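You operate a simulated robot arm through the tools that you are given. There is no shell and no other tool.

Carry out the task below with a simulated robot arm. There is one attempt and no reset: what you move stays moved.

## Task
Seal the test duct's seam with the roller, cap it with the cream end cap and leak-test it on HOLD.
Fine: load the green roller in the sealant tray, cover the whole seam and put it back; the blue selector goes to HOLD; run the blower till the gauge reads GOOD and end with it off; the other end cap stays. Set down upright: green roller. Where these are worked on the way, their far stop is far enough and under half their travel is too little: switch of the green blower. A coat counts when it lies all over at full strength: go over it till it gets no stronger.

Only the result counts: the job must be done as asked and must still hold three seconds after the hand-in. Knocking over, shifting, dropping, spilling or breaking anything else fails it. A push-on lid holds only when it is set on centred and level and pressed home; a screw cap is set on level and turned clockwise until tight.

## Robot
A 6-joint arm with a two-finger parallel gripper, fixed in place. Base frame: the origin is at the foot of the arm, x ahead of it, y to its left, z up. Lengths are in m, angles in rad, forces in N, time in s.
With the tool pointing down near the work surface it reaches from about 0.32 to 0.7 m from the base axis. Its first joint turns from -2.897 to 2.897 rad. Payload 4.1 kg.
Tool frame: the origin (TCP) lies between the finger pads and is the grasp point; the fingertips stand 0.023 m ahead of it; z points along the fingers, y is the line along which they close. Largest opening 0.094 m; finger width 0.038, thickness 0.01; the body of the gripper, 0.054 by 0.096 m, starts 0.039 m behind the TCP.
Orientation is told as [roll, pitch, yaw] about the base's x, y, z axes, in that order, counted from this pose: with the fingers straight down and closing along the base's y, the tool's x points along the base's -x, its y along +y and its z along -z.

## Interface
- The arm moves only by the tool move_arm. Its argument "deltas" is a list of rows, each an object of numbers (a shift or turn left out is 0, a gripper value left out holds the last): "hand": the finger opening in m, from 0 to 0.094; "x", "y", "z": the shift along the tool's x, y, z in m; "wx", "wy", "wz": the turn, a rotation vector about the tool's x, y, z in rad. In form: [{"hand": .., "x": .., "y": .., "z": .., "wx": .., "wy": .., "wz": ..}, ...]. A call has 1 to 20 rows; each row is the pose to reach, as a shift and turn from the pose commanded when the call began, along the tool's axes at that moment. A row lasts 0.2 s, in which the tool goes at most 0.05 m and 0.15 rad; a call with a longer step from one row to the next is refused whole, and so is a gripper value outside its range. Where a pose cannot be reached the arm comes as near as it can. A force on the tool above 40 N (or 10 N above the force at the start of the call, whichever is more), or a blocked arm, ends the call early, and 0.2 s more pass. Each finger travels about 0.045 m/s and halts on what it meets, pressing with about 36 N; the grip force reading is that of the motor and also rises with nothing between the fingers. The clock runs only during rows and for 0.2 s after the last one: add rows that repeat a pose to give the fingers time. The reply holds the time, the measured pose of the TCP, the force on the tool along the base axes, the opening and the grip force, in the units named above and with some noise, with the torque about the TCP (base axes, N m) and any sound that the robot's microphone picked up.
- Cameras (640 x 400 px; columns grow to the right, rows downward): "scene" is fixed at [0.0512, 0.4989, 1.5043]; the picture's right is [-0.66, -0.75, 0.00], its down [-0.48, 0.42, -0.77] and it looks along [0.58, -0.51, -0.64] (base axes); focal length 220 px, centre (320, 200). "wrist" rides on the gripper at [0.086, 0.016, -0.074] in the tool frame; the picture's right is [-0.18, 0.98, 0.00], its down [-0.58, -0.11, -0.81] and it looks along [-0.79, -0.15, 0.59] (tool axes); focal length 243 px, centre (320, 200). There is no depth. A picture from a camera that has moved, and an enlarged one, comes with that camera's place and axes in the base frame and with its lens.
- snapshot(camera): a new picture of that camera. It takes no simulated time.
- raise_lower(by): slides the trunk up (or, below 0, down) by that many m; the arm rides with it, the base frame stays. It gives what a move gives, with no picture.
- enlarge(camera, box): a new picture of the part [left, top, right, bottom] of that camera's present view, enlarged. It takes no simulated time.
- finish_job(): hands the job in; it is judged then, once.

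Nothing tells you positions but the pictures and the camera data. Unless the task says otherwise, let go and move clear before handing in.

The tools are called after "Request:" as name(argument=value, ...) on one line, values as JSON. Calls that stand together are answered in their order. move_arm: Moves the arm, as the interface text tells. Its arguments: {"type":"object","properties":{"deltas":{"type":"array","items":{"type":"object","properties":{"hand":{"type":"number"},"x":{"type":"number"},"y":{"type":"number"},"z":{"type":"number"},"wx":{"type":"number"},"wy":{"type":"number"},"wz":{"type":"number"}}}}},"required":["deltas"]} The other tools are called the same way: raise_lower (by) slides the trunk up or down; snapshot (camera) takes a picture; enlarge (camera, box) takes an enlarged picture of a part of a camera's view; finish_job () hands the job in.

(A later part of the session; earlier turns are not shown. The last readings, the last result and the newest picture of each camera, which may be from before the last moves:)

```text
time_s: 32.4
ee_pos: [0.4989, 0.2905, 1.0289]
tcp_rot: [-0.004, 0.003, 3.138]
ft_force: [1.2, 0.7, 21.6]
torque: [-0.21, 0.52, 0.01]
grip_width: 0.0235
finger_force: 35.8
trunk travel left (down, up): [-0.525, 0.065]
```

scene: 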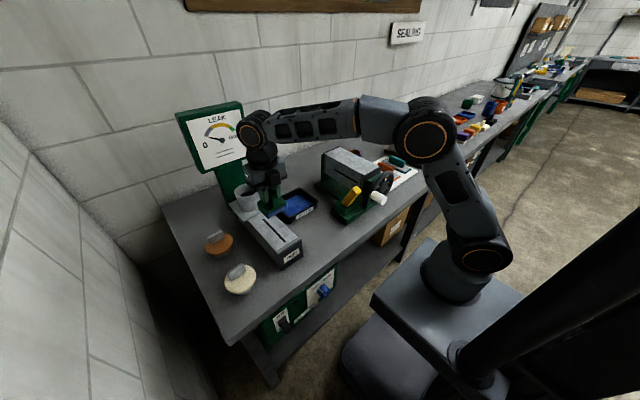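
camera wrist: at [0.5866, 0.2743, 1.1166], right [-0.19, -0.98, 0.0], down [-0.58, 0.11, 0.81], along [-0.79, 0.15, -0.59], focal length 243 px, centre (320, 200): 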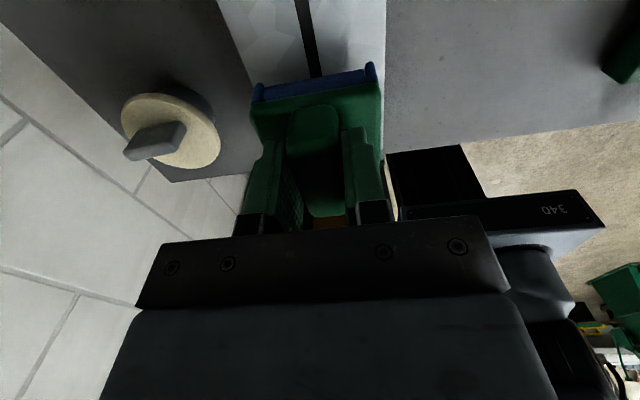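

Contact at z ≈ 1.029. I'll ease to a light press and roll toward the near end and back to see how the coat takes.

Request:
move_arm(deltas=[{"z": -0.0012}, {"z": -0.0012, "x": -0.01}, {"z": -0.0012, "x": -0.02}, {"z": -0.0012, "x": -0.03}, {"z": -0.0012, "x": -0.04}, {"z": -0.0012, "x": -0.05}, {"z": -0.0012, "x": -0.058}, {"z": -0.0012, "x": -0.058}])

Request:
enlarge(camera="scene", box=[245, 190, 325, 270])

Request:
snapshot(camera="wrist")

```text
time_s: 34.2
ee_pos: [0.442, 0.2906, 1.0288]
tcp_rot: [-0.005, 0.003, 3.137]
ft_force: [9.7, 1.2, 28.3]
torque: [-0.07, -0.31, 0.04]
grip_width: 0.0238
finger_force: 35.9
trunk travel left (down, up): [-0.525, 0.065]
```

```text
5.00 times, centred on (285, 230) of scene
camera zoom: at [0.0512, 0.4989, 1.5043], right [-0.66, -0.75, 0.0], down [-0.48, 0.42, -0.77], along [0.58, -0.51, -0.64], focal length 1102 px, centre (495, 50)
```

zoom: 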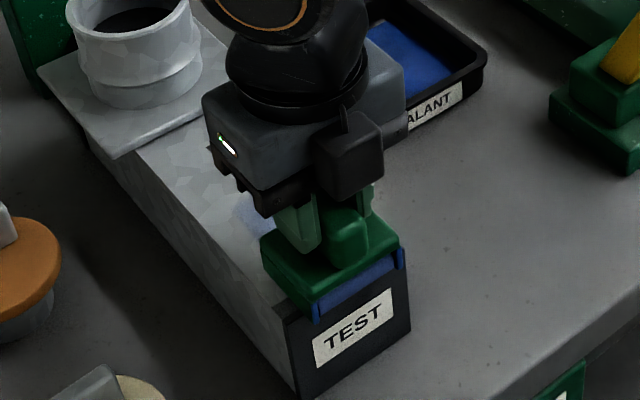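

```text
taken
camera wrist: at [0.5287, 0.2741, 1.1032], right [-0.19, -0.98, 0.0], down [-0.58, 0.11, 0.81], along [-0.79, 0.15, -0.59], focal length 243 px, centre (320, 200)
```

wrist: 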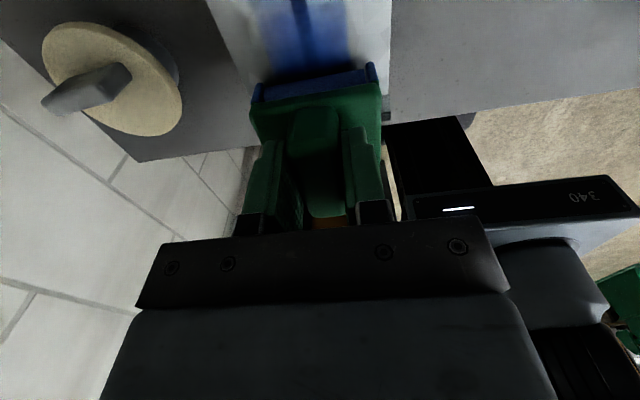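

The coat takes well. Now rolling back toward the far end, with a slightly lighter press, stopping before the flange.

Request:
move_arm(deltas=[{"z": -0.001}, {"z": -0.001, "x": 0.012}, {"z": -0.001, "x": 0.024}, {"z": -0.001, "x": 0.036}, {"z": -0.001, "x": 0.048}, {"z": -0.001, "x": 0.06}, {"z": -0.001, "x": 0.072}, {"z": -0.001, "x": 0.084}, {"z": -0.001, "x": 0.096}, {"z": -0.001, "x": 0.108}, {"z": -0.001, "x": 0.12}, {"z": -0.001, "x": 0.128}])

Request:
enlarge(camera="scene", box=[245, 190, 325, 270])

Request:
snapshot(camera="wrist")

```text
time_s: 36.8
ee_pos: [0.5693, 0.2892, 1.0298]
tcp_rot: [-0.001, 0.0, 3.139]
ft_force: [-1.5, 0.1, 4.7]
torque: [-0.03, 0.14, -0.01]
grip_width: 0.0235
finger_force: 35.8
trunk travel left (down, up): [-0.525, 0.065]
```

```text
5.00 times, centred on (285, 230) of scene
camera zoom: at [0.0512, 0.4989, 1.5043], right [-0.66, -0.75, 0.0], down [-0.48, 0.42, -0.77], along [0.58, -0.51, -0.64], focal length 1102 px, centre (495, 50)
```

zoom: 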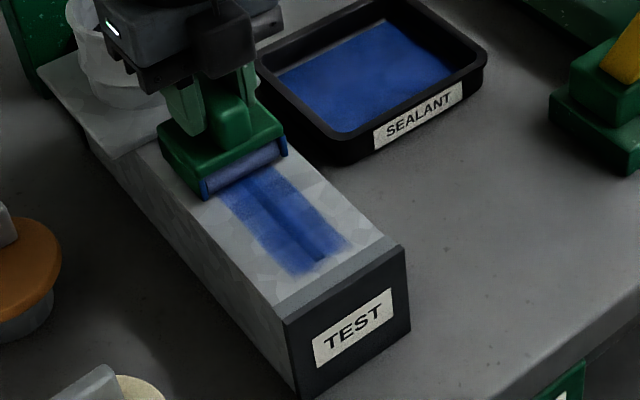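

```text
taken
camera wrist: at [0.6563, 0.2741, 1.103], right [-0.19, -0.98, 0.0], down [-0.58, 0.11, 0.81], along [-0.79, 0.15, -0.59], focal length 243 px, centre (320, 200)
```

wrist: 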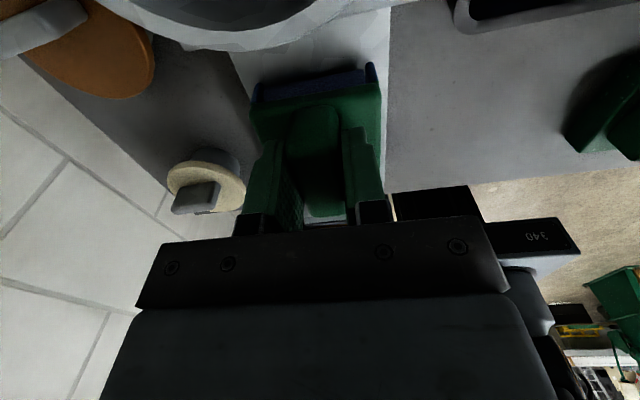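

Coat is building. I'll press slightly more and continue carefully to the seam's far end, then make repeated passes.

Request:
move_arm(deltas=[{"z": 0.001, "x": 0.004}, {"z": 0.001, "x": 0.01}, {"z": 0.001, "x": 0.014}, {"z": 0.001, "x": 0.018}])

Request:
enlarge(camera="scene", box=[225, 180, 305, 250])

Request:
snapshot(camera="wrist")

```text
time_s: 37.8
ee_pos: [0.5872, 0.2895, 1.029]
tcp_rot: [-0.002, 0.0, 3.137]
ft_force: [-4.4, 0.3, 12.6]
torque: [-0.06, 0.47, -0.03]
grip_width: 0.0235
finger_force: 35.7
trunk travel left (down, up): [-0.525, 0.065]
```

```text
5.71 times, centred on (265, 215) of scene
camera zoom: at [0.0512, 0.4989, 1.5043], right [-0.66, -0.75, 0.0], down [-0.48, 0.42, -0.77], along [0.58, -0.51, -0.64], focal length 1259 px, centre (634, 114)
```

zoom: 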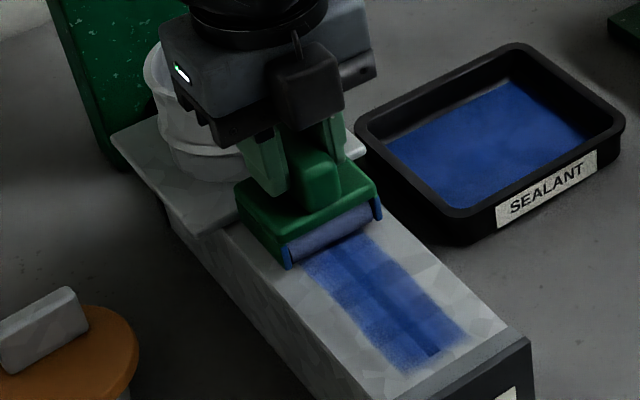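

```text
taken
camera wrist: at [0.6733, 0.2739, 1.103], right [-0.19, -0.98, 0.0], down [-0.58, 0.11, 0.81], along [-0.79, 0.15, -0.59], focal length 243 px, centre (320, 200)
```

wrist: 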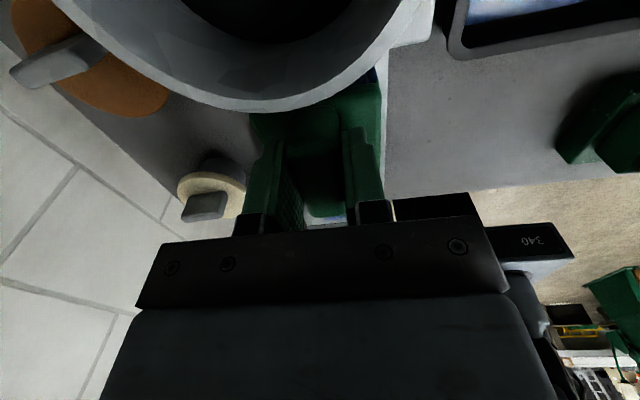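

No flange contact at x 0.587. Now doing full back-and-forth passes along the seam.

Request:
move_arm(deltas=[{"z": -0.0005, "x": -0.015}, {"z": -0.0005, "x": -0.03}, {"z": -0.0005, "x": -0.045}, {"z": -0.0005, "x": -0.06}, {"z": -0.0005, "x": -0.075}, {"z": -0.0005, "x": -0.09}, {"z": -0.0005, "x": -0.105}, {"z": -0.0005, "x": -0.12}, {"z": -0.0005, "x": -0.135}, {"z": -0.0005, "x": -0.15}, {"z": -0.0005, "x": -0.15}])

Request:
enlarge(camera="scene", box=[225, 180, 305, 250])

Request:
snapshot(camera="wrist")

```text
time_s: 40.2
ee_pos: [0.4369, 0.2897, 1.029]
tcp_rot: [-0.002, 0.001, 3.139]
ft_force: [2.2, -0.2, 11.8]
torque: [-0.04, -0.23, 0.0]
grip_width: 0.0235
finger_force: 36.3
trunk travel left (down, up): [-0.525, 0.065]
```

```text
5.71 times, centred on (265, 215) of scene
camera zoom: at [0.0512, 0.4989, 1.5043], right [-0.66, -0.75, 0.0], down [-0.48, 0.42, -0.77], along [0.58, -0.51, -0.64], focal length 1259 px, centre (634, 114)
```

zoom: 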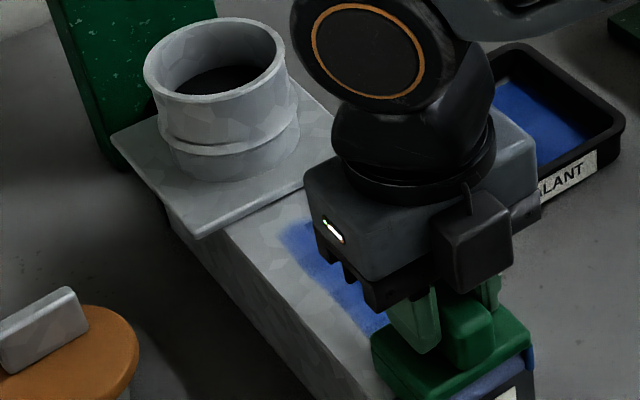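

```text
taken
camera wrist: at [0.524, 0.2744, 1.1028], right [-0.19, -0.98, 0.0], down [-0.58, 0.11, 0.81], along [-0.79, 0.15, -0.59], focal length 243 px, centre (320, 200)
```

wrist: 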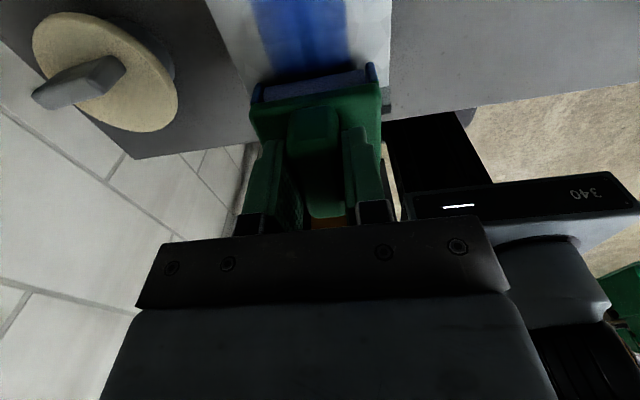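

Coverage is growing. Another full pass to the far end and back.

Request:
move_arm(deltas=[{"x": 0.015}, {"x": 0.03}, {"x": 0.045}, {"x": 0.06}, {"x": 0.075}, {"x": 0.09}, {"x": 0.105}, {"x": 0.12}, {"x": 0.135}, {"x": 0.15}, {"x": 0.135}, {"x": 0.12}, {"x": 0.105}, {"x": 0.09}, {"x": 0.075}, {"x": 0.06}, {"x": 0.045}, {"x": 0.03}, {"x": 0.015}, {"x": 0.0}])

Request:
enlarge(camera="wrist", box=[240, 0, 400, 120])

Request:
enlarge(camera="scene", box=[225, 180, 305, 250])

```text
time_s: 44.4
ee_pos: [0.4359, 0.2888, 1.0285]
tcp_rot: [-0.002, 0.001, 3.137]
ft_force: [1.6, -0.3, 11.9]
torque: [-0.09, -0.17, 0.04]
grip_width: 0.0236
finger_force: 36.5
trunk travel left (down, up): [-0.525, 0.065]
```

```text
3.33 times, centred on (320, 60) of wrist
camera zoom: at [0.524, 0.2733, 1.1027], right [-0.19, -0.98, 0.0], down [-0.58, 0.11, 0.81], along [-0.79, 0.15, -0.59], focal length 809 px, centre (320, 667)
```

zoom: 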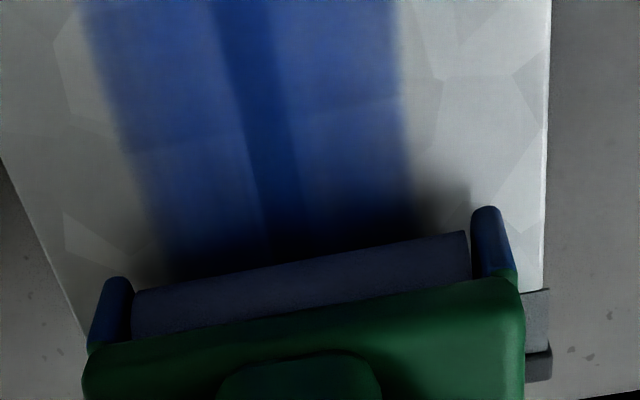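

```text
5.71 times, centred on (265, 215) of scene
camera zoom: at [0.0512, 0.4989, 1.5043], right [-0.66, -0.75, 0.0], down [-0.48, 0.42, -0.77], along [0.58, -0.51, -0.64], focal length 1259 px, centre (634, 114)
```

zoom: 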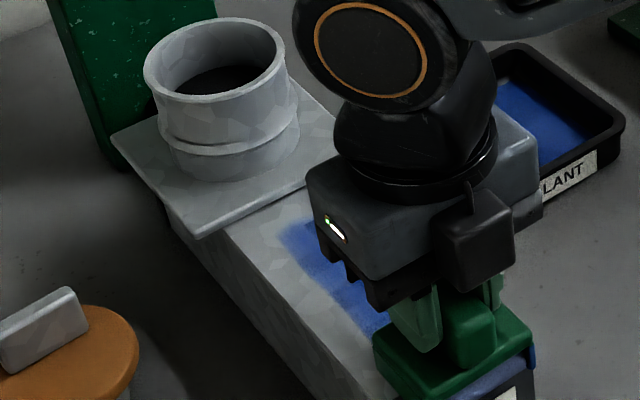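

I'll lift off and step aside to inspect the whole coat and the roll's load.

Request:
move_arm(deltas=[{"z": -0.04}, {"z": -0.08}, {"z": -0.08, "y": 0.05, "x": -0.01}, {"z": -0.08, "y": 0.1, "x": -0.02}])

Request:
enlarge(camera="scene", box=[235, 190, 315, 250])

Request:
enlarge(camera="scene", box=[290, 180, 370, 240])

Request:
snapshot(camera="wrist")

```text
refused: row 3 steps farther than a row can; nothing moved
```

```text
6.67 times, centred on (275, 220) of scene
camera zoom: at [0.0512, 0.4989, 1.5043], right [-0.66, -0.75, 0.0], down [-0.48, 0.42, -0.77], along [0.58, -0.51, -0.64], focal length 1469 px, centre (620, 67)
```

zoom: 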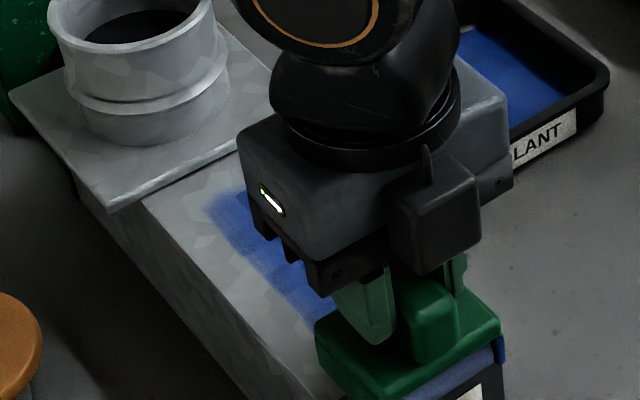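

```text
6.67 times, centred on (330, 210) of scene
camera zoom: at [0.0512, 0.4989, 1.5043], right [-0.66, -0.75, 0.0], down [-0.48, 0.42, -0.77], along [0.58, -0.51, -0.64], focal length 1469 px, centre (253, 133)
```

zoom: 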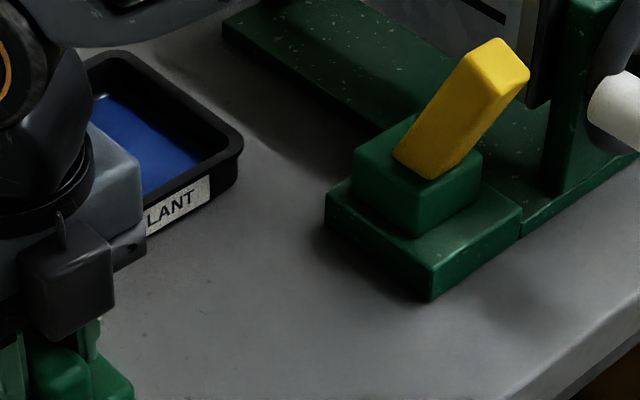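

```text
taken
camera wrist: at [0.524, 0.2733, 1.1027], right [-0.19, -0.98, 0.0], down [-0.58, 0.11, 0.81], along [-0.79, 0.15, -0.59], focal length 243 px, centre (320, 200)
```

wrist: 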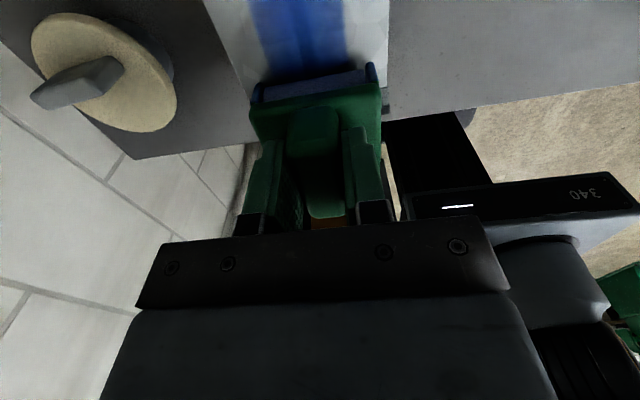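

That move was refused for a step that was too long. Here it is again with shorter steps.

Request:
move_arm(deltas=[{"z": -0.04}, {"z": -0.08}, {"z": -0.08, "y": 0.045}, {"z": -0.08, "y": 0.09}, {"z": -0.08, "y": 0.115}])

Request:
enlarge(camera="scene", box=[235, 190, 315, 250])

Request:
enlarge(camera="scene", box=[280, 170, 360, 230])

Request:
snapshot(camera="wrist")

```text
time_s: 45.6
ee_pos: [0.4368, 0.175, 1.1097]
tcp_rot: [-0.002, 0.0, 3.137]
ft_force: [-0.2, -0.3, -2.1]
torque: [-0.02, 0.0, -0.01]
grip_width: 0.0232
finger_force: 35.9
trunk travel left (down, up): [-0.525, 0.065]
```

```text
6.67 times, centred on (275, 220) of scene
camera zoom: at [0.0512, 0.4989, 1.5043], right [-0.66, -0.75, 0.0], down [-0.48, 0.42, -0.77], along [0.58, -0.51, -0.64], focal length 1469 px, centre (620, 67)
```

zoom: 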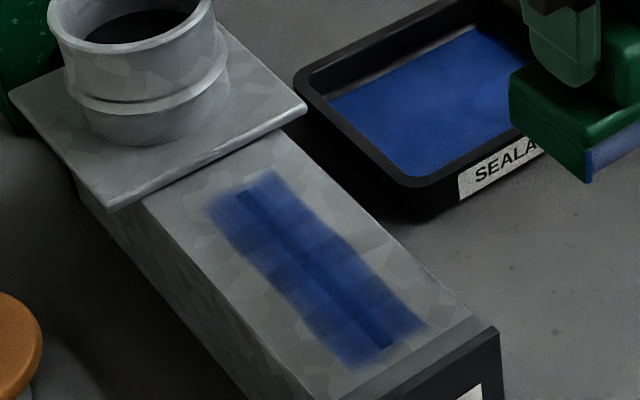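

```text
6.67 times, centred on (320, 200) of scene
camera zoom: at [0.0512, 0.4989, 1.5043], right [-0.66, -0.75, 0.0], down [-0.48, 0.42, -0.77], along [0.58, -0.51, -0.64], focal length 1469 px, centre (320, 200)
```

zoom: 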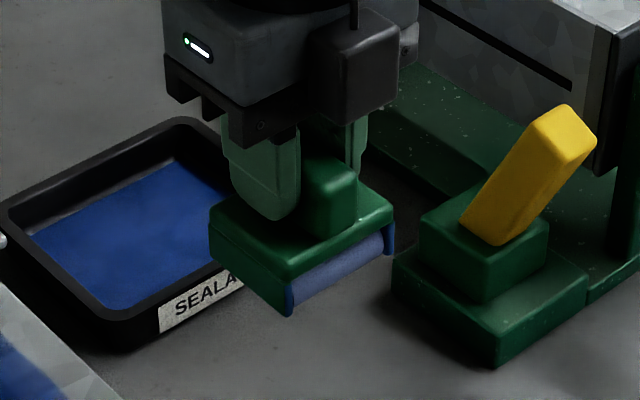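

```text
taken
camera wrist: at [0.524, 0.1587, 1.1829], right [-0.19, -0.98, 0.0], down [-0.58, 0.11, 0.81], along [-0.79, 0.15, -0.59], focal length 243 px, centre (320, 200)
```

wrist: 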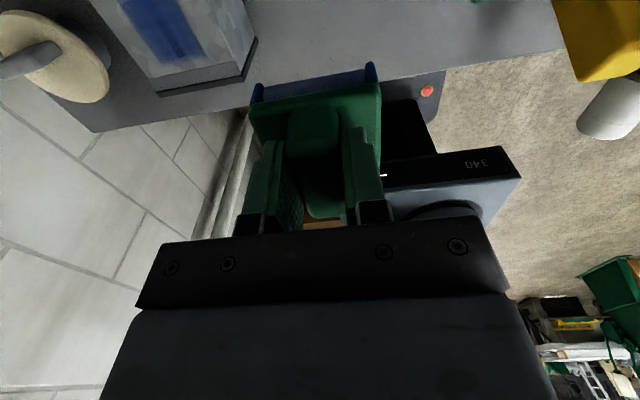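

Request:
enlarge(camera="scene", box=[255, 208, 301, 246])

Request:
enlarge(camera="scene", box=[305, 195, 335, 220])

```text
10.53 times, centred on (278, 227) of scene
camera zoom: at [0.0512, 0.4989, 1.5043], right [-0.66, -0.75, 0.0], down [-0.48, 0.42, -0.77], along [0.58, -0.51, -0.64], focal length 2320 px, centre (762, -84)
```

zoom: 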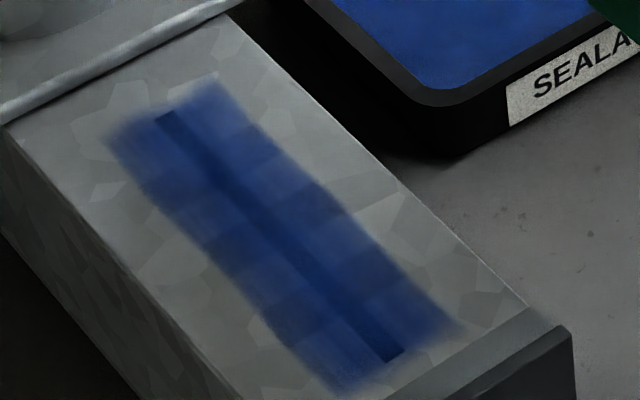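

```text
16.00 times, centred on (320, 208) of scene
camera zoom: at [0.0512, 0.4989, 1.5043], right [-0.66, -0.75, 0.0], down [-0.48, 0.42, -0.77], along [0.58, -0.51, -0.64], focal length 3526 px, centre (320, 80)
```

zoom: 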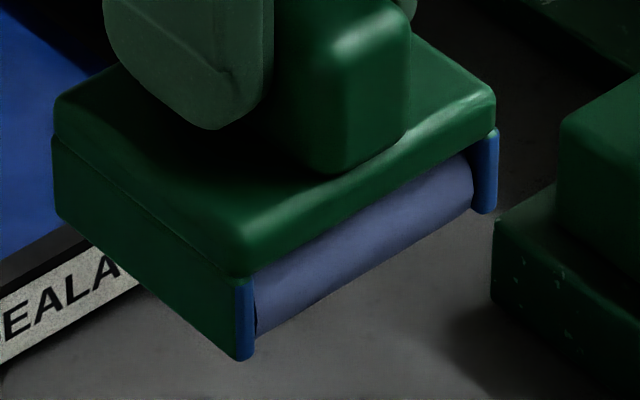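

The coat reaches both seam ends but shows weaker bands, and the roll has gone paler, so I'll reload it. Since the roll is centred, I'll turn the hand back to its original heading and dip again.

Request:
move_arm(deltas=[{"wz": 0.14}, {"wz": 0.28}, {"wz": 0.42}, {"wz": 0.56}, {"wz": 0.7}, {"wz": 0.84}, {"wz": 0.98}, {"wz": 1.12}, {"wz": 1.26}, {"wz": 1.4}, {"wz": 1.54}, {"wz": 1.5685}])

Request:
move_arm(deltas=[{"wz": 0.14}, {"wz": 0.28}, {"wz": 0.42}, {"wz": 0.56}, {"wz": 0.7}, {"wz": 0.84}, {"wz": 0.98}, {"wz": 1.12}, {"wz": 1.26}, {"wz": 1.4}, {"wz": 1.54}, {"wz": 1.5685}])

```text
time_s: 48.2
ee_pos: [0.4355, 0.1749, 1.1079]
tcp_rot: [-0.001, -0.001, 1.568]
ft_force: [-0.3, 1.0, -1.6]
torque: [0.03, 0.0, 0.01]
grip_width: 0.0232
finger_force: 35.7
trunk travel left (down, up): [-0.525, 0.065]
```

```text
time_s: 50.8
ee_pos: [0.4364, 0.1747, 1.108]
tcp_rot: [0.0, 0.001, -0.002]
ft_force: [-0.4, -0.8, 0.0]
torque: [0.02, -0.02, -0.04]
grip_width: 0.0235
finger_force: 36.4
trunk travel left (down, up): [-0.525, 0.065]
```

Back at the original heading. Now to the tray to reload.

Request:
move_arm(deltas=[{"x": -0.042, "y": -0.0107}, {"x": -0.084, "y": -0.0214}, {"x": -0.126, "y": -0.0321}, {"x": -0.168, "y": -0.0428}, {"x": -0.2095, "y": -0.0535}, {"x": -0.2095, "y": -0.0535, "z": 0.04}, {"x": -0.2095, "y": -0.0535, "z": 0.08}, {"x": -0.2095, "y": -0.0535, "z": 0.12}, {"x": -0.2095, "y": -0.0535, "z": 0.145}, {"x": -0.2095, "y": -0.0535, "z": 0.152}])

Request:
move_arm(deltas=[{"z": 0.002}, {"z": 0.0045}, {"z": 0.0045, "x": 0.008}, {"z": 0.0045, "x": 0.0}, {"z": 0.0045, "x": -0.008}, {"z": 0.0045, "x": 0.0}])

Request:
enlarge(camera="scene", box=[250, 160, 340, 230])

```text
time_s: 53.0
ee_pos: [0.6461, 0.1219, 0.9547]
tcp_rot: [0.002, 0.001, 0.002]
ft_force: [0.6, -0.7, -2.0]
torque: [0.0, 0.0, -0.03]
grip_width: 0.0233
finger_force: 35.7
trunk travel left (down, up): [-0.525, 0.065]
```

```text
time_s: 54.4
ee_pos: [0.6472, 0.1211, 0.9523]
tcp_rot: [0.002, -0.005, 0.001]
ft_force: [4.0, 0.1, 15.3]
torque: [-0.07, 0.07, -0.01]
grip_width: 0.0233
finger_force: 36.0
trunk travel left (down, up): [-0.525, 0.065]
```

```text
5.71 times, centred on (295, 195) of scene
camera zoom: at [0.0512, 0.4989, 1.5043], right [-0.66, -0.75, 0.0], down [-0.48, 0.42, -0.77], along [0.58, -0.51, -0.64], focal length 1259 px, centre (463, 229)
```

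zoom: 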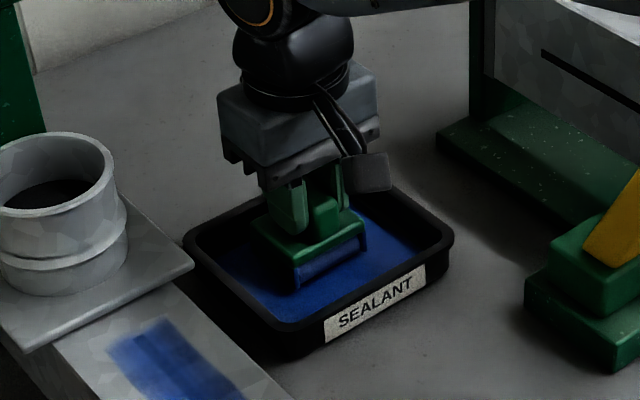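

Loaded again. Lifting out and back onto the seam.

Request:
move_arm(deltas=[{"z": -0.04}, {"z": -0.08}, {"z": -0.12}, {"z": -0.14, "x": 0.02, "y": 0.02}, {"z": -0.14, "x": 0.045, "y": 0.055}, {"z": -0.14, "x": 0.07, "y": 0.09}, {"z": -0.14, "x": 0.095, "y": 0.125}, {"z": -0.14, "x": 0.12, "y": 0.155}, {"z": -0.14, "x": 0.127, "y": 0.168}, {"z": -0.11, "x": 0.127, "y": 0.168}, {"z": -0.09, "x": 0.127, "y": 0.168}])

Request:
enlarge(camera="scene", box=[235, 170, 315, 250])

```text
time_s: 56.8
ee_pos: [0.5192, 0.29, 1.0409]
tcp_rot: [-0.001, 0.001, 0.001]
ft_force: [0.1, -0.4, -1.2]
torque: [0.01, 0.07, -0.01]
grip_width: 0.0234
finger_force: 36.0
trunk travel left (down, up): [-0.525, 0.065]
```

```text
5.00 times, centred on (275, 210) of scene
camera zoom: at [0.0512, 0.4989, 1.5043], right [-0.66, -0.75, 0.0], down [-0.48, 0.42, -0.77], along [0.58, -0.51, -0.64], focal length 1102 px, centre (545, 150)
```

zoom: 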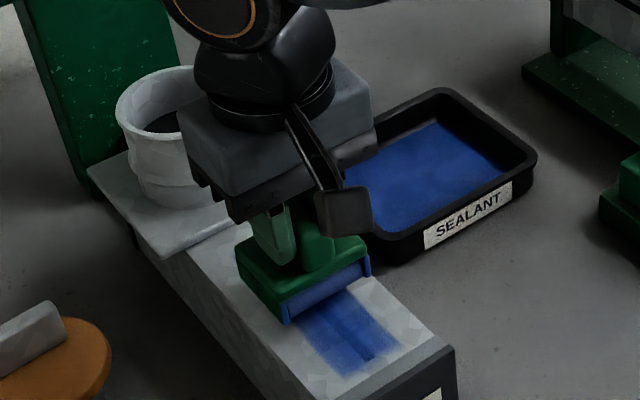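

Request:
move_arm(deltas=[{"z": 0.008}, {"z": 0.0135}, {"z": 0.0135, "x": -0.014}, {"z": 0.0135, "x": -0.028}, {"z": 0.0135, "x": -0.042}, {"z": 0.0135, "x": -0.056}, {"z": 0.0135, "x": -0.068}])

Request:
enlarge(camera="scene", box=[235, 170, 315, 250])

```text
time_s: 58.4
ee_pos: [0.5873, 0.2909, 1.0299]
tcp_rot: [0.001, 0.0, 0.003]
ft_force: [0.3, 0.2, 4.5]
torque: [-0.04, -0.11, -0.02]
grip_width: 0.0237
finger_force: 36.5
trunk travel left (down, up): [-0.525, 0.065]
```

```text
5.00 times, centred on (275, 210) of scene
camera zoom: at [0.0512, 0.4989, 1.5043], right [-0.66, -0.75, 0.0], down [-0.48, 0.42, -0.77], along [0.58, -0.51, -0.64], focal length 1102 px, centre (545, 150)
```

zoom: 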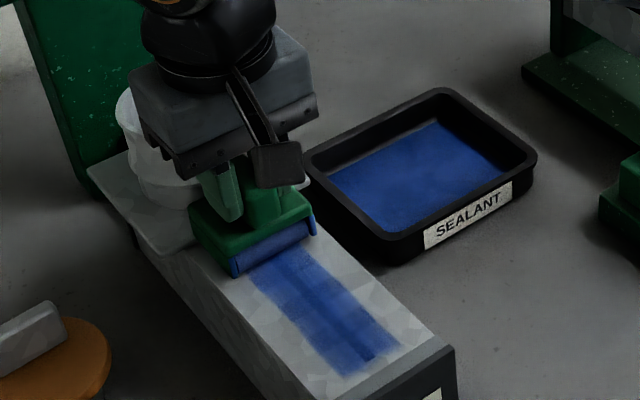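

Light contact here. I'll press a little more, nudge slightly further at the end, then pass back to the near end.

Request:
move_arm(deltas=[{"z": 0.001, "x": -0.003}, {"z": 0.001, "x": -0.006}, {"z": 0.001, "x": -0.006}])

Request:
move_arm(deltas=[{"x": 0.013}, {"x": 0.026}, {"x": 0.039}, {"x": 0.052}, {"x": 0.065}, {"x": 0.078}, {"x": 0.091}, {"x": 0.104}, {"x": 0.117}, {"x": 0.13}, {"x": 0.143}, {"x": 0.158}])

```text
time_s: 59.2
ee_pos: [0.5896, 0.2894, 1.0286]
tcp_rot: [0.001, 0.001, 0.002]
ft_force: [-21.9, 1.5, 7.9]
torque: [0.01, 0.96, -0.08]
grip_width: 0.0238
finger_force: 36.0
trunk travel left (down, up): [-0.525, 0.065]
```

```text
time_s: 61.8
ee_pos: [0.4355, 0.2887, 1.0284]
tcp_rot: [0.002, -0.001, 0.003]
ft_force: [3.3, 0.3, 19.1]
torque: [-0.02, -0.72, 0.01]
grip_width: 0.0238
finger_force: 36.3
trunk travel left (down, up): [-0.525, 0.065]
```

The housing touched the flange at x 0.590, so I'll keep to 0.586 at most. Continuing with passes.

Request:
move_arm(deltas=[{"x": -0.015}, {"x": -0.03}, {"x": -0.045}, {"x": -0.06}, {"x": -0.075}, {"x": -0.09}, {"x": -0.105}, {"x": -0.12}, {"x": -0.135}, {"x": -0.1495}, {"x": -0.135}, {"x": -0.12}, {"x": -0.105}, {"x": -0.09}, {"x": -0.075}, {"x": -0.06}, {"x": -0.045}, {"x": -0.03}, {"x": -0.015}, {"x": 0.0}])

Request:
move_arm(deltas=[{"x": -0.015}, {"x": -0.03}, {"x": -0.045}, {"x": -0.06}, {"x": -0.075}, {"x": -0.09}, {"x": -0.105}, {"x": -0.12}, {"x": -0.135}, {"x": -0.1495}, {"x": -0.135}, {"x": -0.12}, {"x": -0.105}, {"x": -0.09}, {"x": -0.075}, {"x": -0.06}, {"x": -0.045}, {"x": -0.03}, {"x": -0.015}, {"x": 0.0}])

Request:
move_arm(deltas=[{"z": -0.04}, {"z": -0.08}, {"z": -0.08, "y": -0.045}, {"z": -0.08, "y": -0.09}, {"z": -0.08, "y": -0.115}])

Request:
enlarge(camera="scene", box=[255, 208, 301, 246])

Request:
enlarge(camera="scene", box=[280, 170, 360, 230])

Request:
enlarge(camera="scene", box=[235, 170, 315, 250])

```text
time_s: 66.0
ee_pos: [0.4354, 0.2895, 1.0284]
tcp_rot: [0.003, 0.002, 0.002]
ft_force: [2.8, -0.5, 16.9]
torque: [-0.06, -0.66, 0.06]
grip_width: 0.0234
finger_force: 35.9
trunk travel left (down, up): [-0.525, 0.065]
```

```text
time_s: 70.2
ee_pos: [0.4352, 0.2898, 1.0279]
tcp_rot: [0.002, -0.001, 0.0]
ft_force: [2.0, 0.2, 14.8]
torque: [-0.07, -0.5, 0.04]
grip_width: 0.0235
finger_force: 36.2
trunk travel left (down, up): [-0.525, 0.065]
```

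```text
time_s: 71.4
ee_pos: [0.4366, 0.1729, 1.1082]
tcp_rot: [0.001, 0.001, 0.003]
ft_force: [0.6, 0.6, 0.2]
torque: [0.0, 0.0, 0.01]
grip_width: 0.0236
finger_force: 36.1
trunk travel left (down, up): [-0.525, 0.065]
```

```text
10.53 times, centred on (278, 227) of scene
camera zoom: at [0.0512, 0.4989, 1.5043], right [-0.66, -0.75, 0.0], down [-0.48, 0.42, -0.77], along [0.58, -0.51, -0.64], focal length 2320 px, centre (762, -84)
```

zoom: 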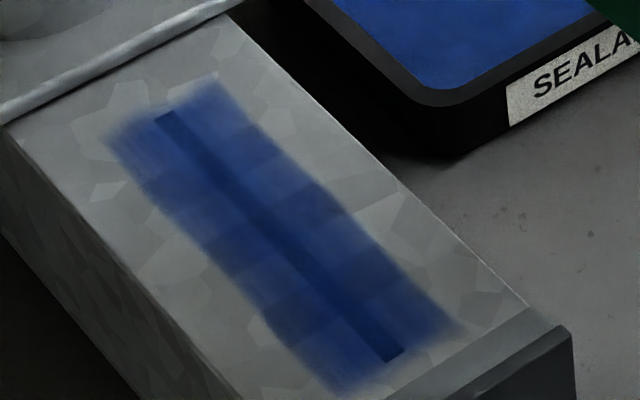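

```text
6.67 times, centred on (320, 200) of scene
camera zoom: at [0.0512, 0.4989, 1.5043], right [-0.66, -0.75, 0.0], down [-0.48, 0.42, -0.77], along [0.58, -0.51, -0.64], focal length 1469 px, centre (320, 200)
```

zoom: 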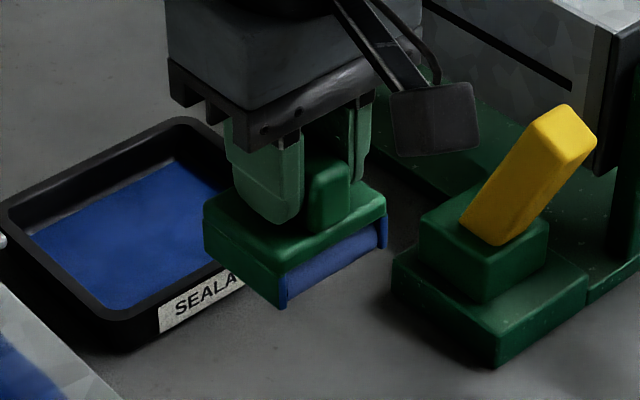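

```text
5.00 times, centred on (275, 210) of scene
camera zoom: at [0.0512, 0.4989, 1.5043], right [-0.66, -0.75, 0.0], down [-0.48, 0.42, -0.77], along [0.58, -0.51, -0.64], focal length 1102 px, centre (545, 150)
```

zoom: 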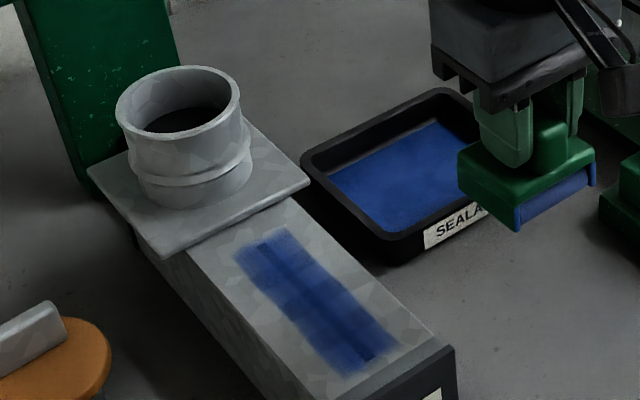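

The duct has not moved. I'll look at the coat with the wrist camera for evenness.

Request:
enlarge(camera="wrist", box=[380, 0, 600, 160])

Request:
snapshot(camera="wrist")

```text
2.50 times, centred on (490, 80) of wrist
camera zoom: at [0.3497, 0.1904, 1.1815], right [0.18, 0.98, 0.0], down [0.58, -0.11, 0.81], along [0.79, -0.15, -0.59], focal length 606 px, centre (-105, 500)
```

zoom: 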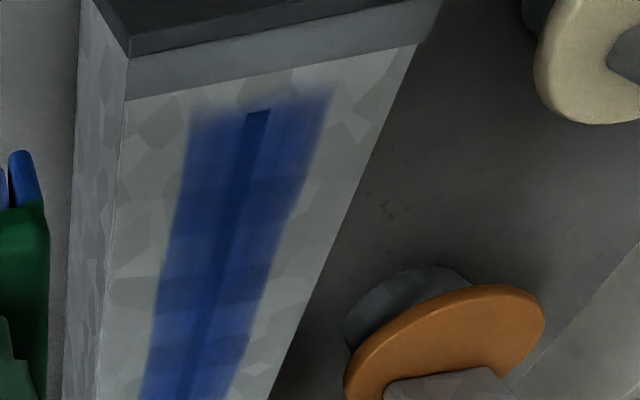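

```text
taken
camera wrist: at [0.3497, 0.1904, 1.1815], right [0.18, 0.98, 0.0], down [0.58, -0.11, 0.81], along [0.79, -0.15, -0.59], focal length 243 px, centre (320, 200)
```

wrist: 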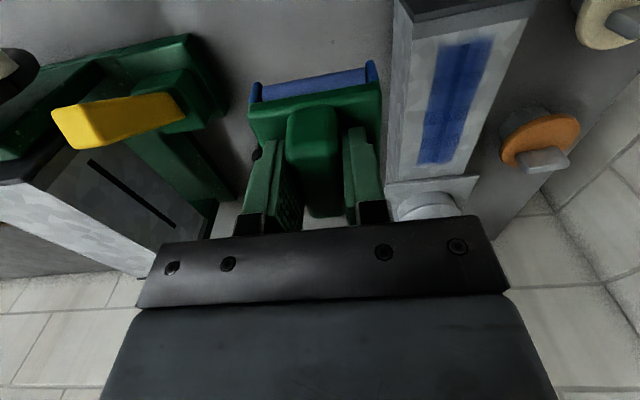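

Request:
enlarge(camera="wrist", box=[395, 30, 515, 180])

Request:
enlarge(camera="wrist", box=[410, 90, 500, 170])

```text
2.67 times, centred on (455, 105) of wrist
camera zoom: at [0.3497, 0.1904, 1.1815], right [0.18, 0.98, 0.0], down [0.58, -0.11, 0.81], along [0.79, -0.15, -0.59], focal length 647 px, centre (-40, 453)
```

zoom: 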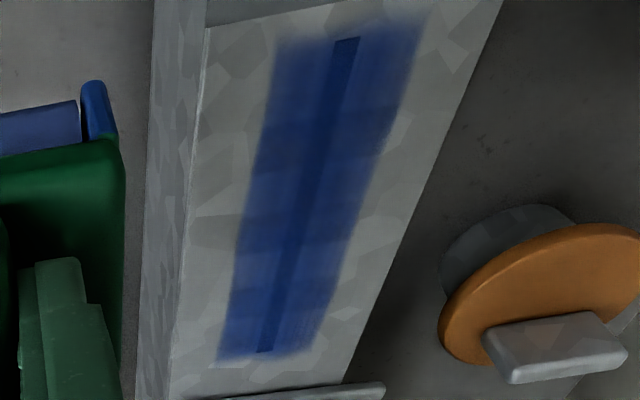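

```text
5.00 times, centred on (455, 130) of wrist
camera zoom: at [0.3497, 0.1904, 1.1815], right [0.18, 0.98, 0.0], down [0.58, -0.11, 0.81], along [0.79, -0.15, -0.59], focal length 1213 px, centre (-355, 550)
```

zoom: 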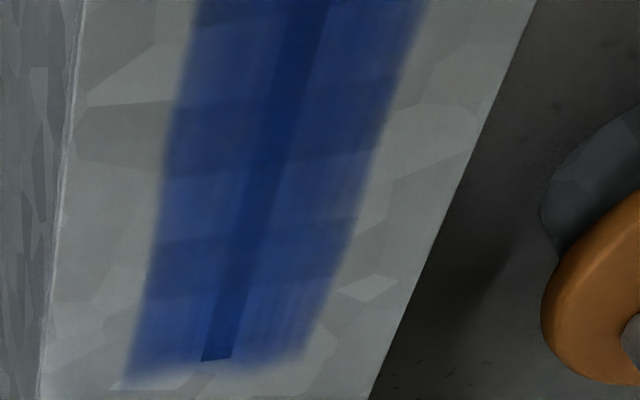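

Mostly even, but the far-end section looks slightly streaky. I'll make more passes with a firmer press at the far end, and compare.

Request:
move_arm(deltas=[{"y": 0.045}, {"y": 0.09}, {"y": 0.1165}, {"y": 0.1165, "x": -0.02, "z": 0.035}, {"y": 0.1165, "x": -0.04, "z": 0.065}, {"y": 0.1165, "x": -0.04, "z": 0.075}, {"y": 0.1165, "x": -0.04, "z": 0.0808}])

Request:
move_arm(deltas=[{"x": -0.01}, {"x": -0.02}, {"x": -0.03}, {"x": -0.04}, {"x": -0.05}, {"x": -0.06}, {"x": -0.07}, {"x": -0.08}, {"x": -0.09}, {"x": -0.1}, {"x": -0.108}])

```text
time_s: 73.0
ee_pos: [0.4754, 0.2905, 1.0271]
tcp_rot: [0.003, -0.001, 0.002]
ft_force: [0.2, 0.5, 9.5]
torque: [-0.27, -0.25, 0.02]
grip_width: 0.0235
finger_force: 36.3
trunk travel left (down, up): [-0.525, 0.065]
```

```text
time_s: 75.4
ee_pos: [0.5815, 0.2908, 1.0288]
tcp_rot: [0.003, -0.001, 0.002]
ft_force: [-3.8, 0.9, 14.7]
torque: [-0.04, -0.14, -0.03]
grip_width: 0.0235
finger_force: 36.1
trunk travel left (down, up): [-0.525, 0.065]
```

Request:
move_arm(deltas=[{"x": -0.005}, {"x": 0.005}, {"x": 0.015}, {"x": 0.025}, {"x": 0.015}, {"x": 0.005}, {"x": -0.005}, {"x": 0.005}, {"x": 0.015}, {"x": 0.025}, {"x": 0.035}, {"x": 0.025}, {"x": 0.015}, {"x": 0.005}, {"x": -0.005}, {"x": 0.005}, {"x": 0.015}, {"x": 0.025}, {"x": 0.035}, {"x": 0.045}])

Request:
move_arm(deltas=[{"x": 0.01}, {"x": 0.02}, {"x": 0.03}, {"x": 0.04}, {"x": 0.05}, {"x": 0.06}, {"x": 0.07}, {"x": 0.08}, {"x": 0.09}, {"x": 0.1}, {"x": 0.09}, {"x": 0.08}, {"x": 0.07}, {"x": 0.06}, {"x": 0.07}, {"x": 0.08}, {"x": 0.09}, {"x": 0.1}])

Request:
move_arm(deltas=[{"z": -0.04}, {"z": -0.08}, {"z": -0.08, "y": -0.045}, {"z": -0.08, "y": -0.09}, {"z": -0.08, "y": -0.115}])

Request:
enlarge(camera="wrist", box=[395, 30, 515, 180])

Request:
enlarge(camera="wrist", box=[410, 90, 500, 170])

Request:
enlarge(camera="scene", box=[255, 208, 301, 246])

Request:
enlarge(camera="scene", box=[280, 170, 360, 230])

```text
time_s: 79.6
ee_pos: [0.5376, 0.291, 1.027]
tcp_rot: [0.002, -0.002, 0.001]
ft_force: [3.9, 0.2, 16.9]
torque: [-0.09, -0.71, 0.02]
grip_width: 0.0234
finger_force: 36.3
trunk travel left (down, up): [-0.525, 0.065]
```

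```text
time_s: 83.4
ee_pos: [0.4406, 0.291, 1.0273]
tcp_rot: [0.005, -0.002, 0.002]
ft_force: [4.5, 1.0, 16.9]
torque: [-0.14, -0.72, 0.02]
grip_width: 0.0235
finger_force: 36.5
trunk travel left (down, up): [-0.525, 0.065]
```

```text
time_s: 84.6
ee_pos: [0.4383, 0.1764, 1.1059]
tcp_rot: [0.002, 0.001, 0.001]
ft_force: [0.0, -0.3, -1.5]
torque: [0.01, 0.03, 0.0]
grip_width: 0.0236
finger_force: 36.2
trunk travel left (down, up): [-0.525, 0.065]
```

```text
2.67 times, centred on (455, 105) of wrist
camera zoom: at [0.3524, 0.193, 1.1797], right [0.18, 0.98, 0.0], down [0.58, -0.11, 0.81], along [0.79, -0.15, -0.59], focal length 647 px, centre (-40, 453)
```

zoom: 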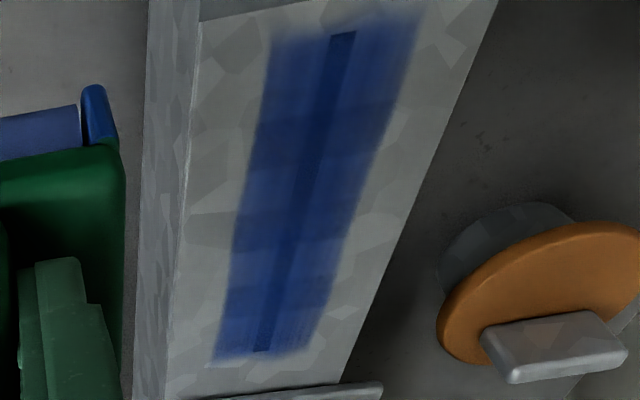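

```text
5.00 times, centred on (455, 130) of wrist
camera zoom: at [0.3524, 0.193, 1.1797], right [0.18, 0.98, 0.0], down [0.58, -0.11, 0.81], along [0.79, -0.15, -0.59], focal length 1213 px, centre (-355, 550)
```

zoom: 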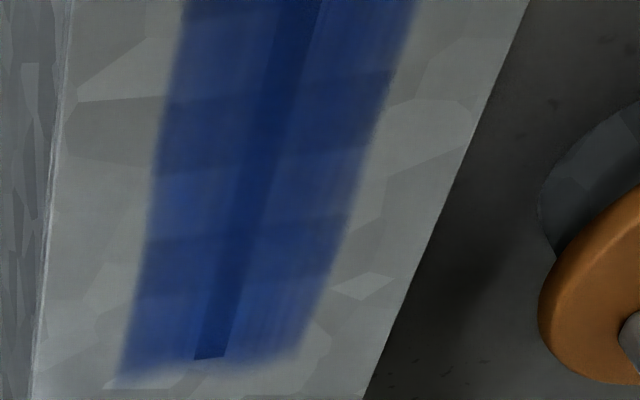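

```text
10.53 times, centred on (278, 227) of scene
camera zoom: at [0.0512, 0.4989, 1.5043], right [-0.66, -0.75, 0.0], down [-0.48, 0.42, -0.77], along [0.58, -0.51, -0.64], focal length 2320 px, centre (762, -84)
```

zoom: 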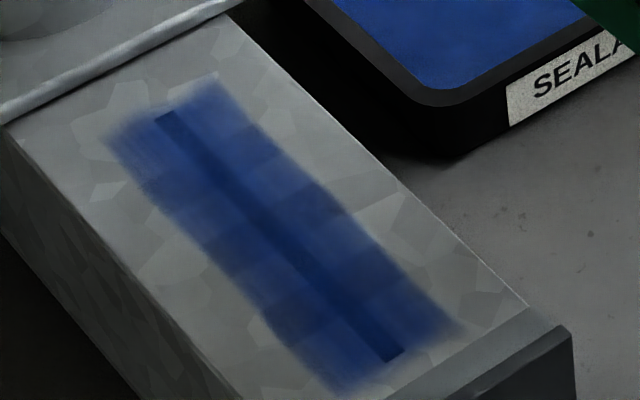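

```text
6.67 times, centred on (320, 200) of scene
camera zoom: at [0.0512, 0.4989, 1.5043], right [-0.66, -0.75, 0.0], down [-0.48, 0.42, -0.77], along [0.58, -0.51, -0.64], focal length 1469 px, centre (320, 200)
```

zoom: 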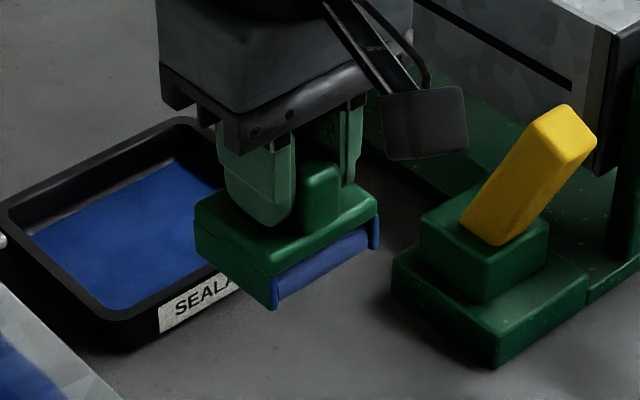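

The coat no longer gets any stronger. Next I return the roller to its original spot; first I check whether it shifted in the grip.

Request:
enlarge(camera="wrist", box=[200, 60, 440, 240])

```text
2.22 times, centred on (320, 150) of wrist
camera zoom: at [0.3524, 0.193, 1.1797], right [0.18, 0.98, 0.0], down [0.58, -0.11, 0.81], along [0.79, -0.15, -0.59], focal length 539 px, centre (320, 311)
```

zoom: 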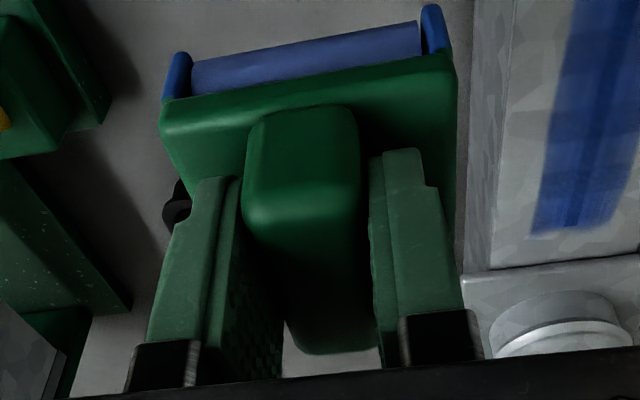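

It hasn't shifted noticeably. Carrying it back over its original spot and lowering.

Request:
move_arm(deltas=[{"x": -0.0095, "y": -0.0105}, {"x": -0.0185, "y": -0.0205}, {"x": -0.0185, "y": -0.0205, "z": 0.04}, {"x": -0.0185, "y": -0.0205, "z": 0.08}, {"x": -0.0185, "y": -0.0205, "z": 0.12}, {"x": -0.0185, "y": -0.0205, "z": 0.148}, {"x": -0.0185, "y": -0.0205, "z": 0.155}])

Request:
enlarge(camera="scene", box=[290, 195, 350, 245])

```text
time_s: 86.2
ee_pos: [0.4578, 0.1566, 0.9499]
tcp_rot: [0.0, 0.001, 0.003]
ft_force: [0.1, 0.4, -1.2]
torque: [0.01, 0.0, 0.02]
grip_width: 0.0234
finger_force: 36.2
trunk travel left (down, up): [-0.525, 0.065]
```

```text
8.00 times, centred on (320, 220) of scene
camera zoom: at [0.0512, 0.4989, 1.5043], right [-0.66, -0.75, 0.0], down [-0.48, 0.42, -0.77], along [0.58, -0.51, -0.64], focal length 1763 px, centre (320, 40)
```

zoom: 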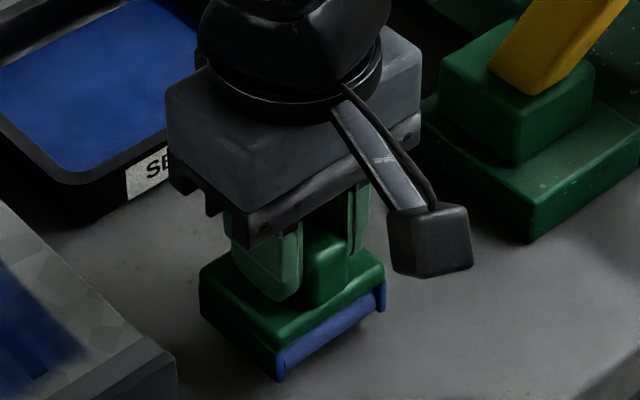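

Request:
move_arm(deltas=[{"x": 0.0015, "z": 0.002}, {"x": 0.0015, "z": 0.004}, {"x": 0.0015, "z": 0.0055}])

```text
time_s: 87.0
ee_pos: [0.4561, 0.1561, 0.9457]
tcp_rot: [0.002, -0.001, 0.002]
ft_force: [0.2, 0.4, -1.9]
torque: [0.01, -0.02, 0.02]
grip_width: 0.0236
finger_force: 36.3
trunk travel left (down, up): [-0.525, 0.065]
```

Request:
move_arm(deltas=[{"z": 0.001}, {"z": 0.002}])

```text
time_s: 87.6
ee_pos: [0.4564, 0.1555, 0.9433]
tcp_rot: [0.003, 0.001, 0.0]
ft_force: [0.1, 0.7, -1.0]
torque: [0.01, 0.0, 0.01]
grip_width: 0.0235
finger_force: 35.5
trunk travel left (down, up): [-0.525, 0.065]
```

Request:
move_arm(deltas=[{"z": 0.001}, {"z": 0.002}])

Request:
enlarge(camera="scene", box=[290, 195, 350, 245])

```text
time_s: 88.2
ee_pos: [0.4558, 0.1553, 0.9414]
tcp_rot: [0.002, 0.0, 0.001]
ft_force: [-0.3, 0.3, 3.8]
torque: [-0.13, -0.11, 0.02]
grip_width: 0.0234
finger_force: 35.8
trunk travel left (down, up): [-0.525, 0.065]
```

```text
8.00 times, centred on (320, 220) of scene
camera zoom: at [0.0512, 0.4989, 1.5043], right [-0.66, -0.75, 0.0], down [-0.48, 0.42, -0.77], along [0.58, -0.51, -0.64], focal length 1763 px, centre (320, 40)
```

zoom: 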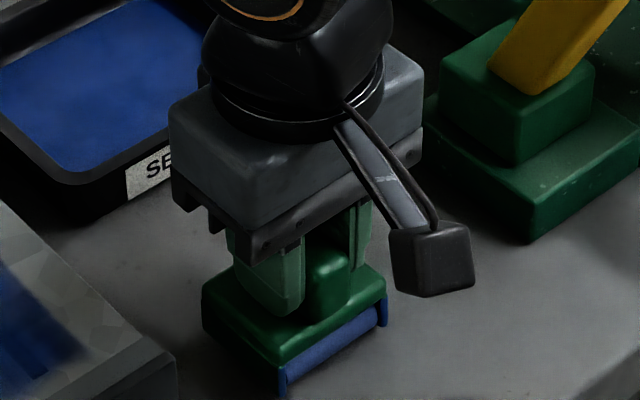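

It is on the bench at its original place (light contact). Opening and lifting away.

Request:
move_arm(deltas=[{"hand": 0.04}, {"hand": 0.06}, {"hand": 0.06}, {"hand": 0.06}, {"hand": 0.06}])

Request:
move_arm(deltas=[{"z": -0.02}, {"z": -0.05}, {"z": -0.09}, {"z": -0.13}, {"z": -0.17}, {"z": -0.2}])

Request:
enlarge(camera="scene", box=[290, 195, 350, 245])

Request:
snapshot(camera="wrist")

```text
time_s: 89.4
ee_pos: [0.4563, 0.1559, 0.9424]
tcp_rot: [0.001, 0.001, 0.002]
ft_force: [0.0, -0.1, 0.2]
torque: [0.0, 0.0, 0.0]
grip_width: 0.0601
finger_force: 0.2
trunk travel left (down, up): [-0.525, 0.065]
```

```text
time_s: 90.8
ee_pos: [0.4558, 0.1557, 1.1411]
tcp_rot: [0.001, 0.001, 0.003]
ft_force: [-0.9, -0.6, 0.0]
torque: [0.02, 0.04, -0.01]
grip_width: 0.0602
finger_force: 0.1
trunk travel left (down, up): [-0.525, 0.065]
```

```text
8.00 times, centred on (320, 220) of scene
camera zoom: at [0.0512, 0.4989, 1.5043], right [-0.66, -0.75, 0.0], down [-0.48, 0.42, -0.77], along [0.58, -0.51, -0.64], focal length 1763 px, centre (320, 40)
```

zoom: 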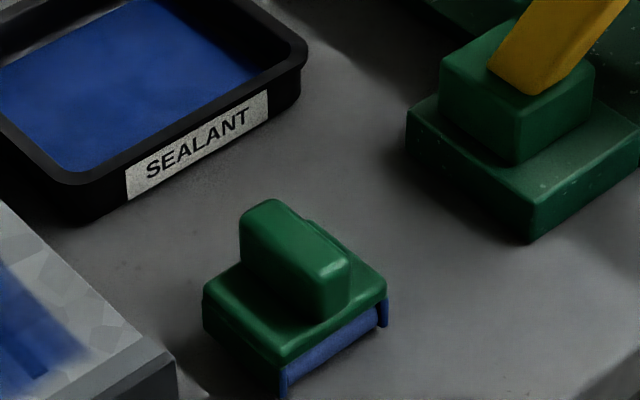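

```text
taken
camera wrist: at [0.3692, 0.1723, 1.2154], right [0.18, 0.98, 0.0], down [0.58, -0.11, 0.81], along [0.79, -0.15, -0.59], focal length 243 px, centre (320, 200)
```

wrist: 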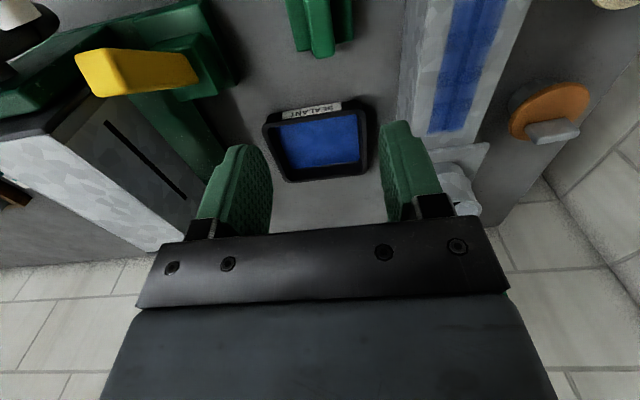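

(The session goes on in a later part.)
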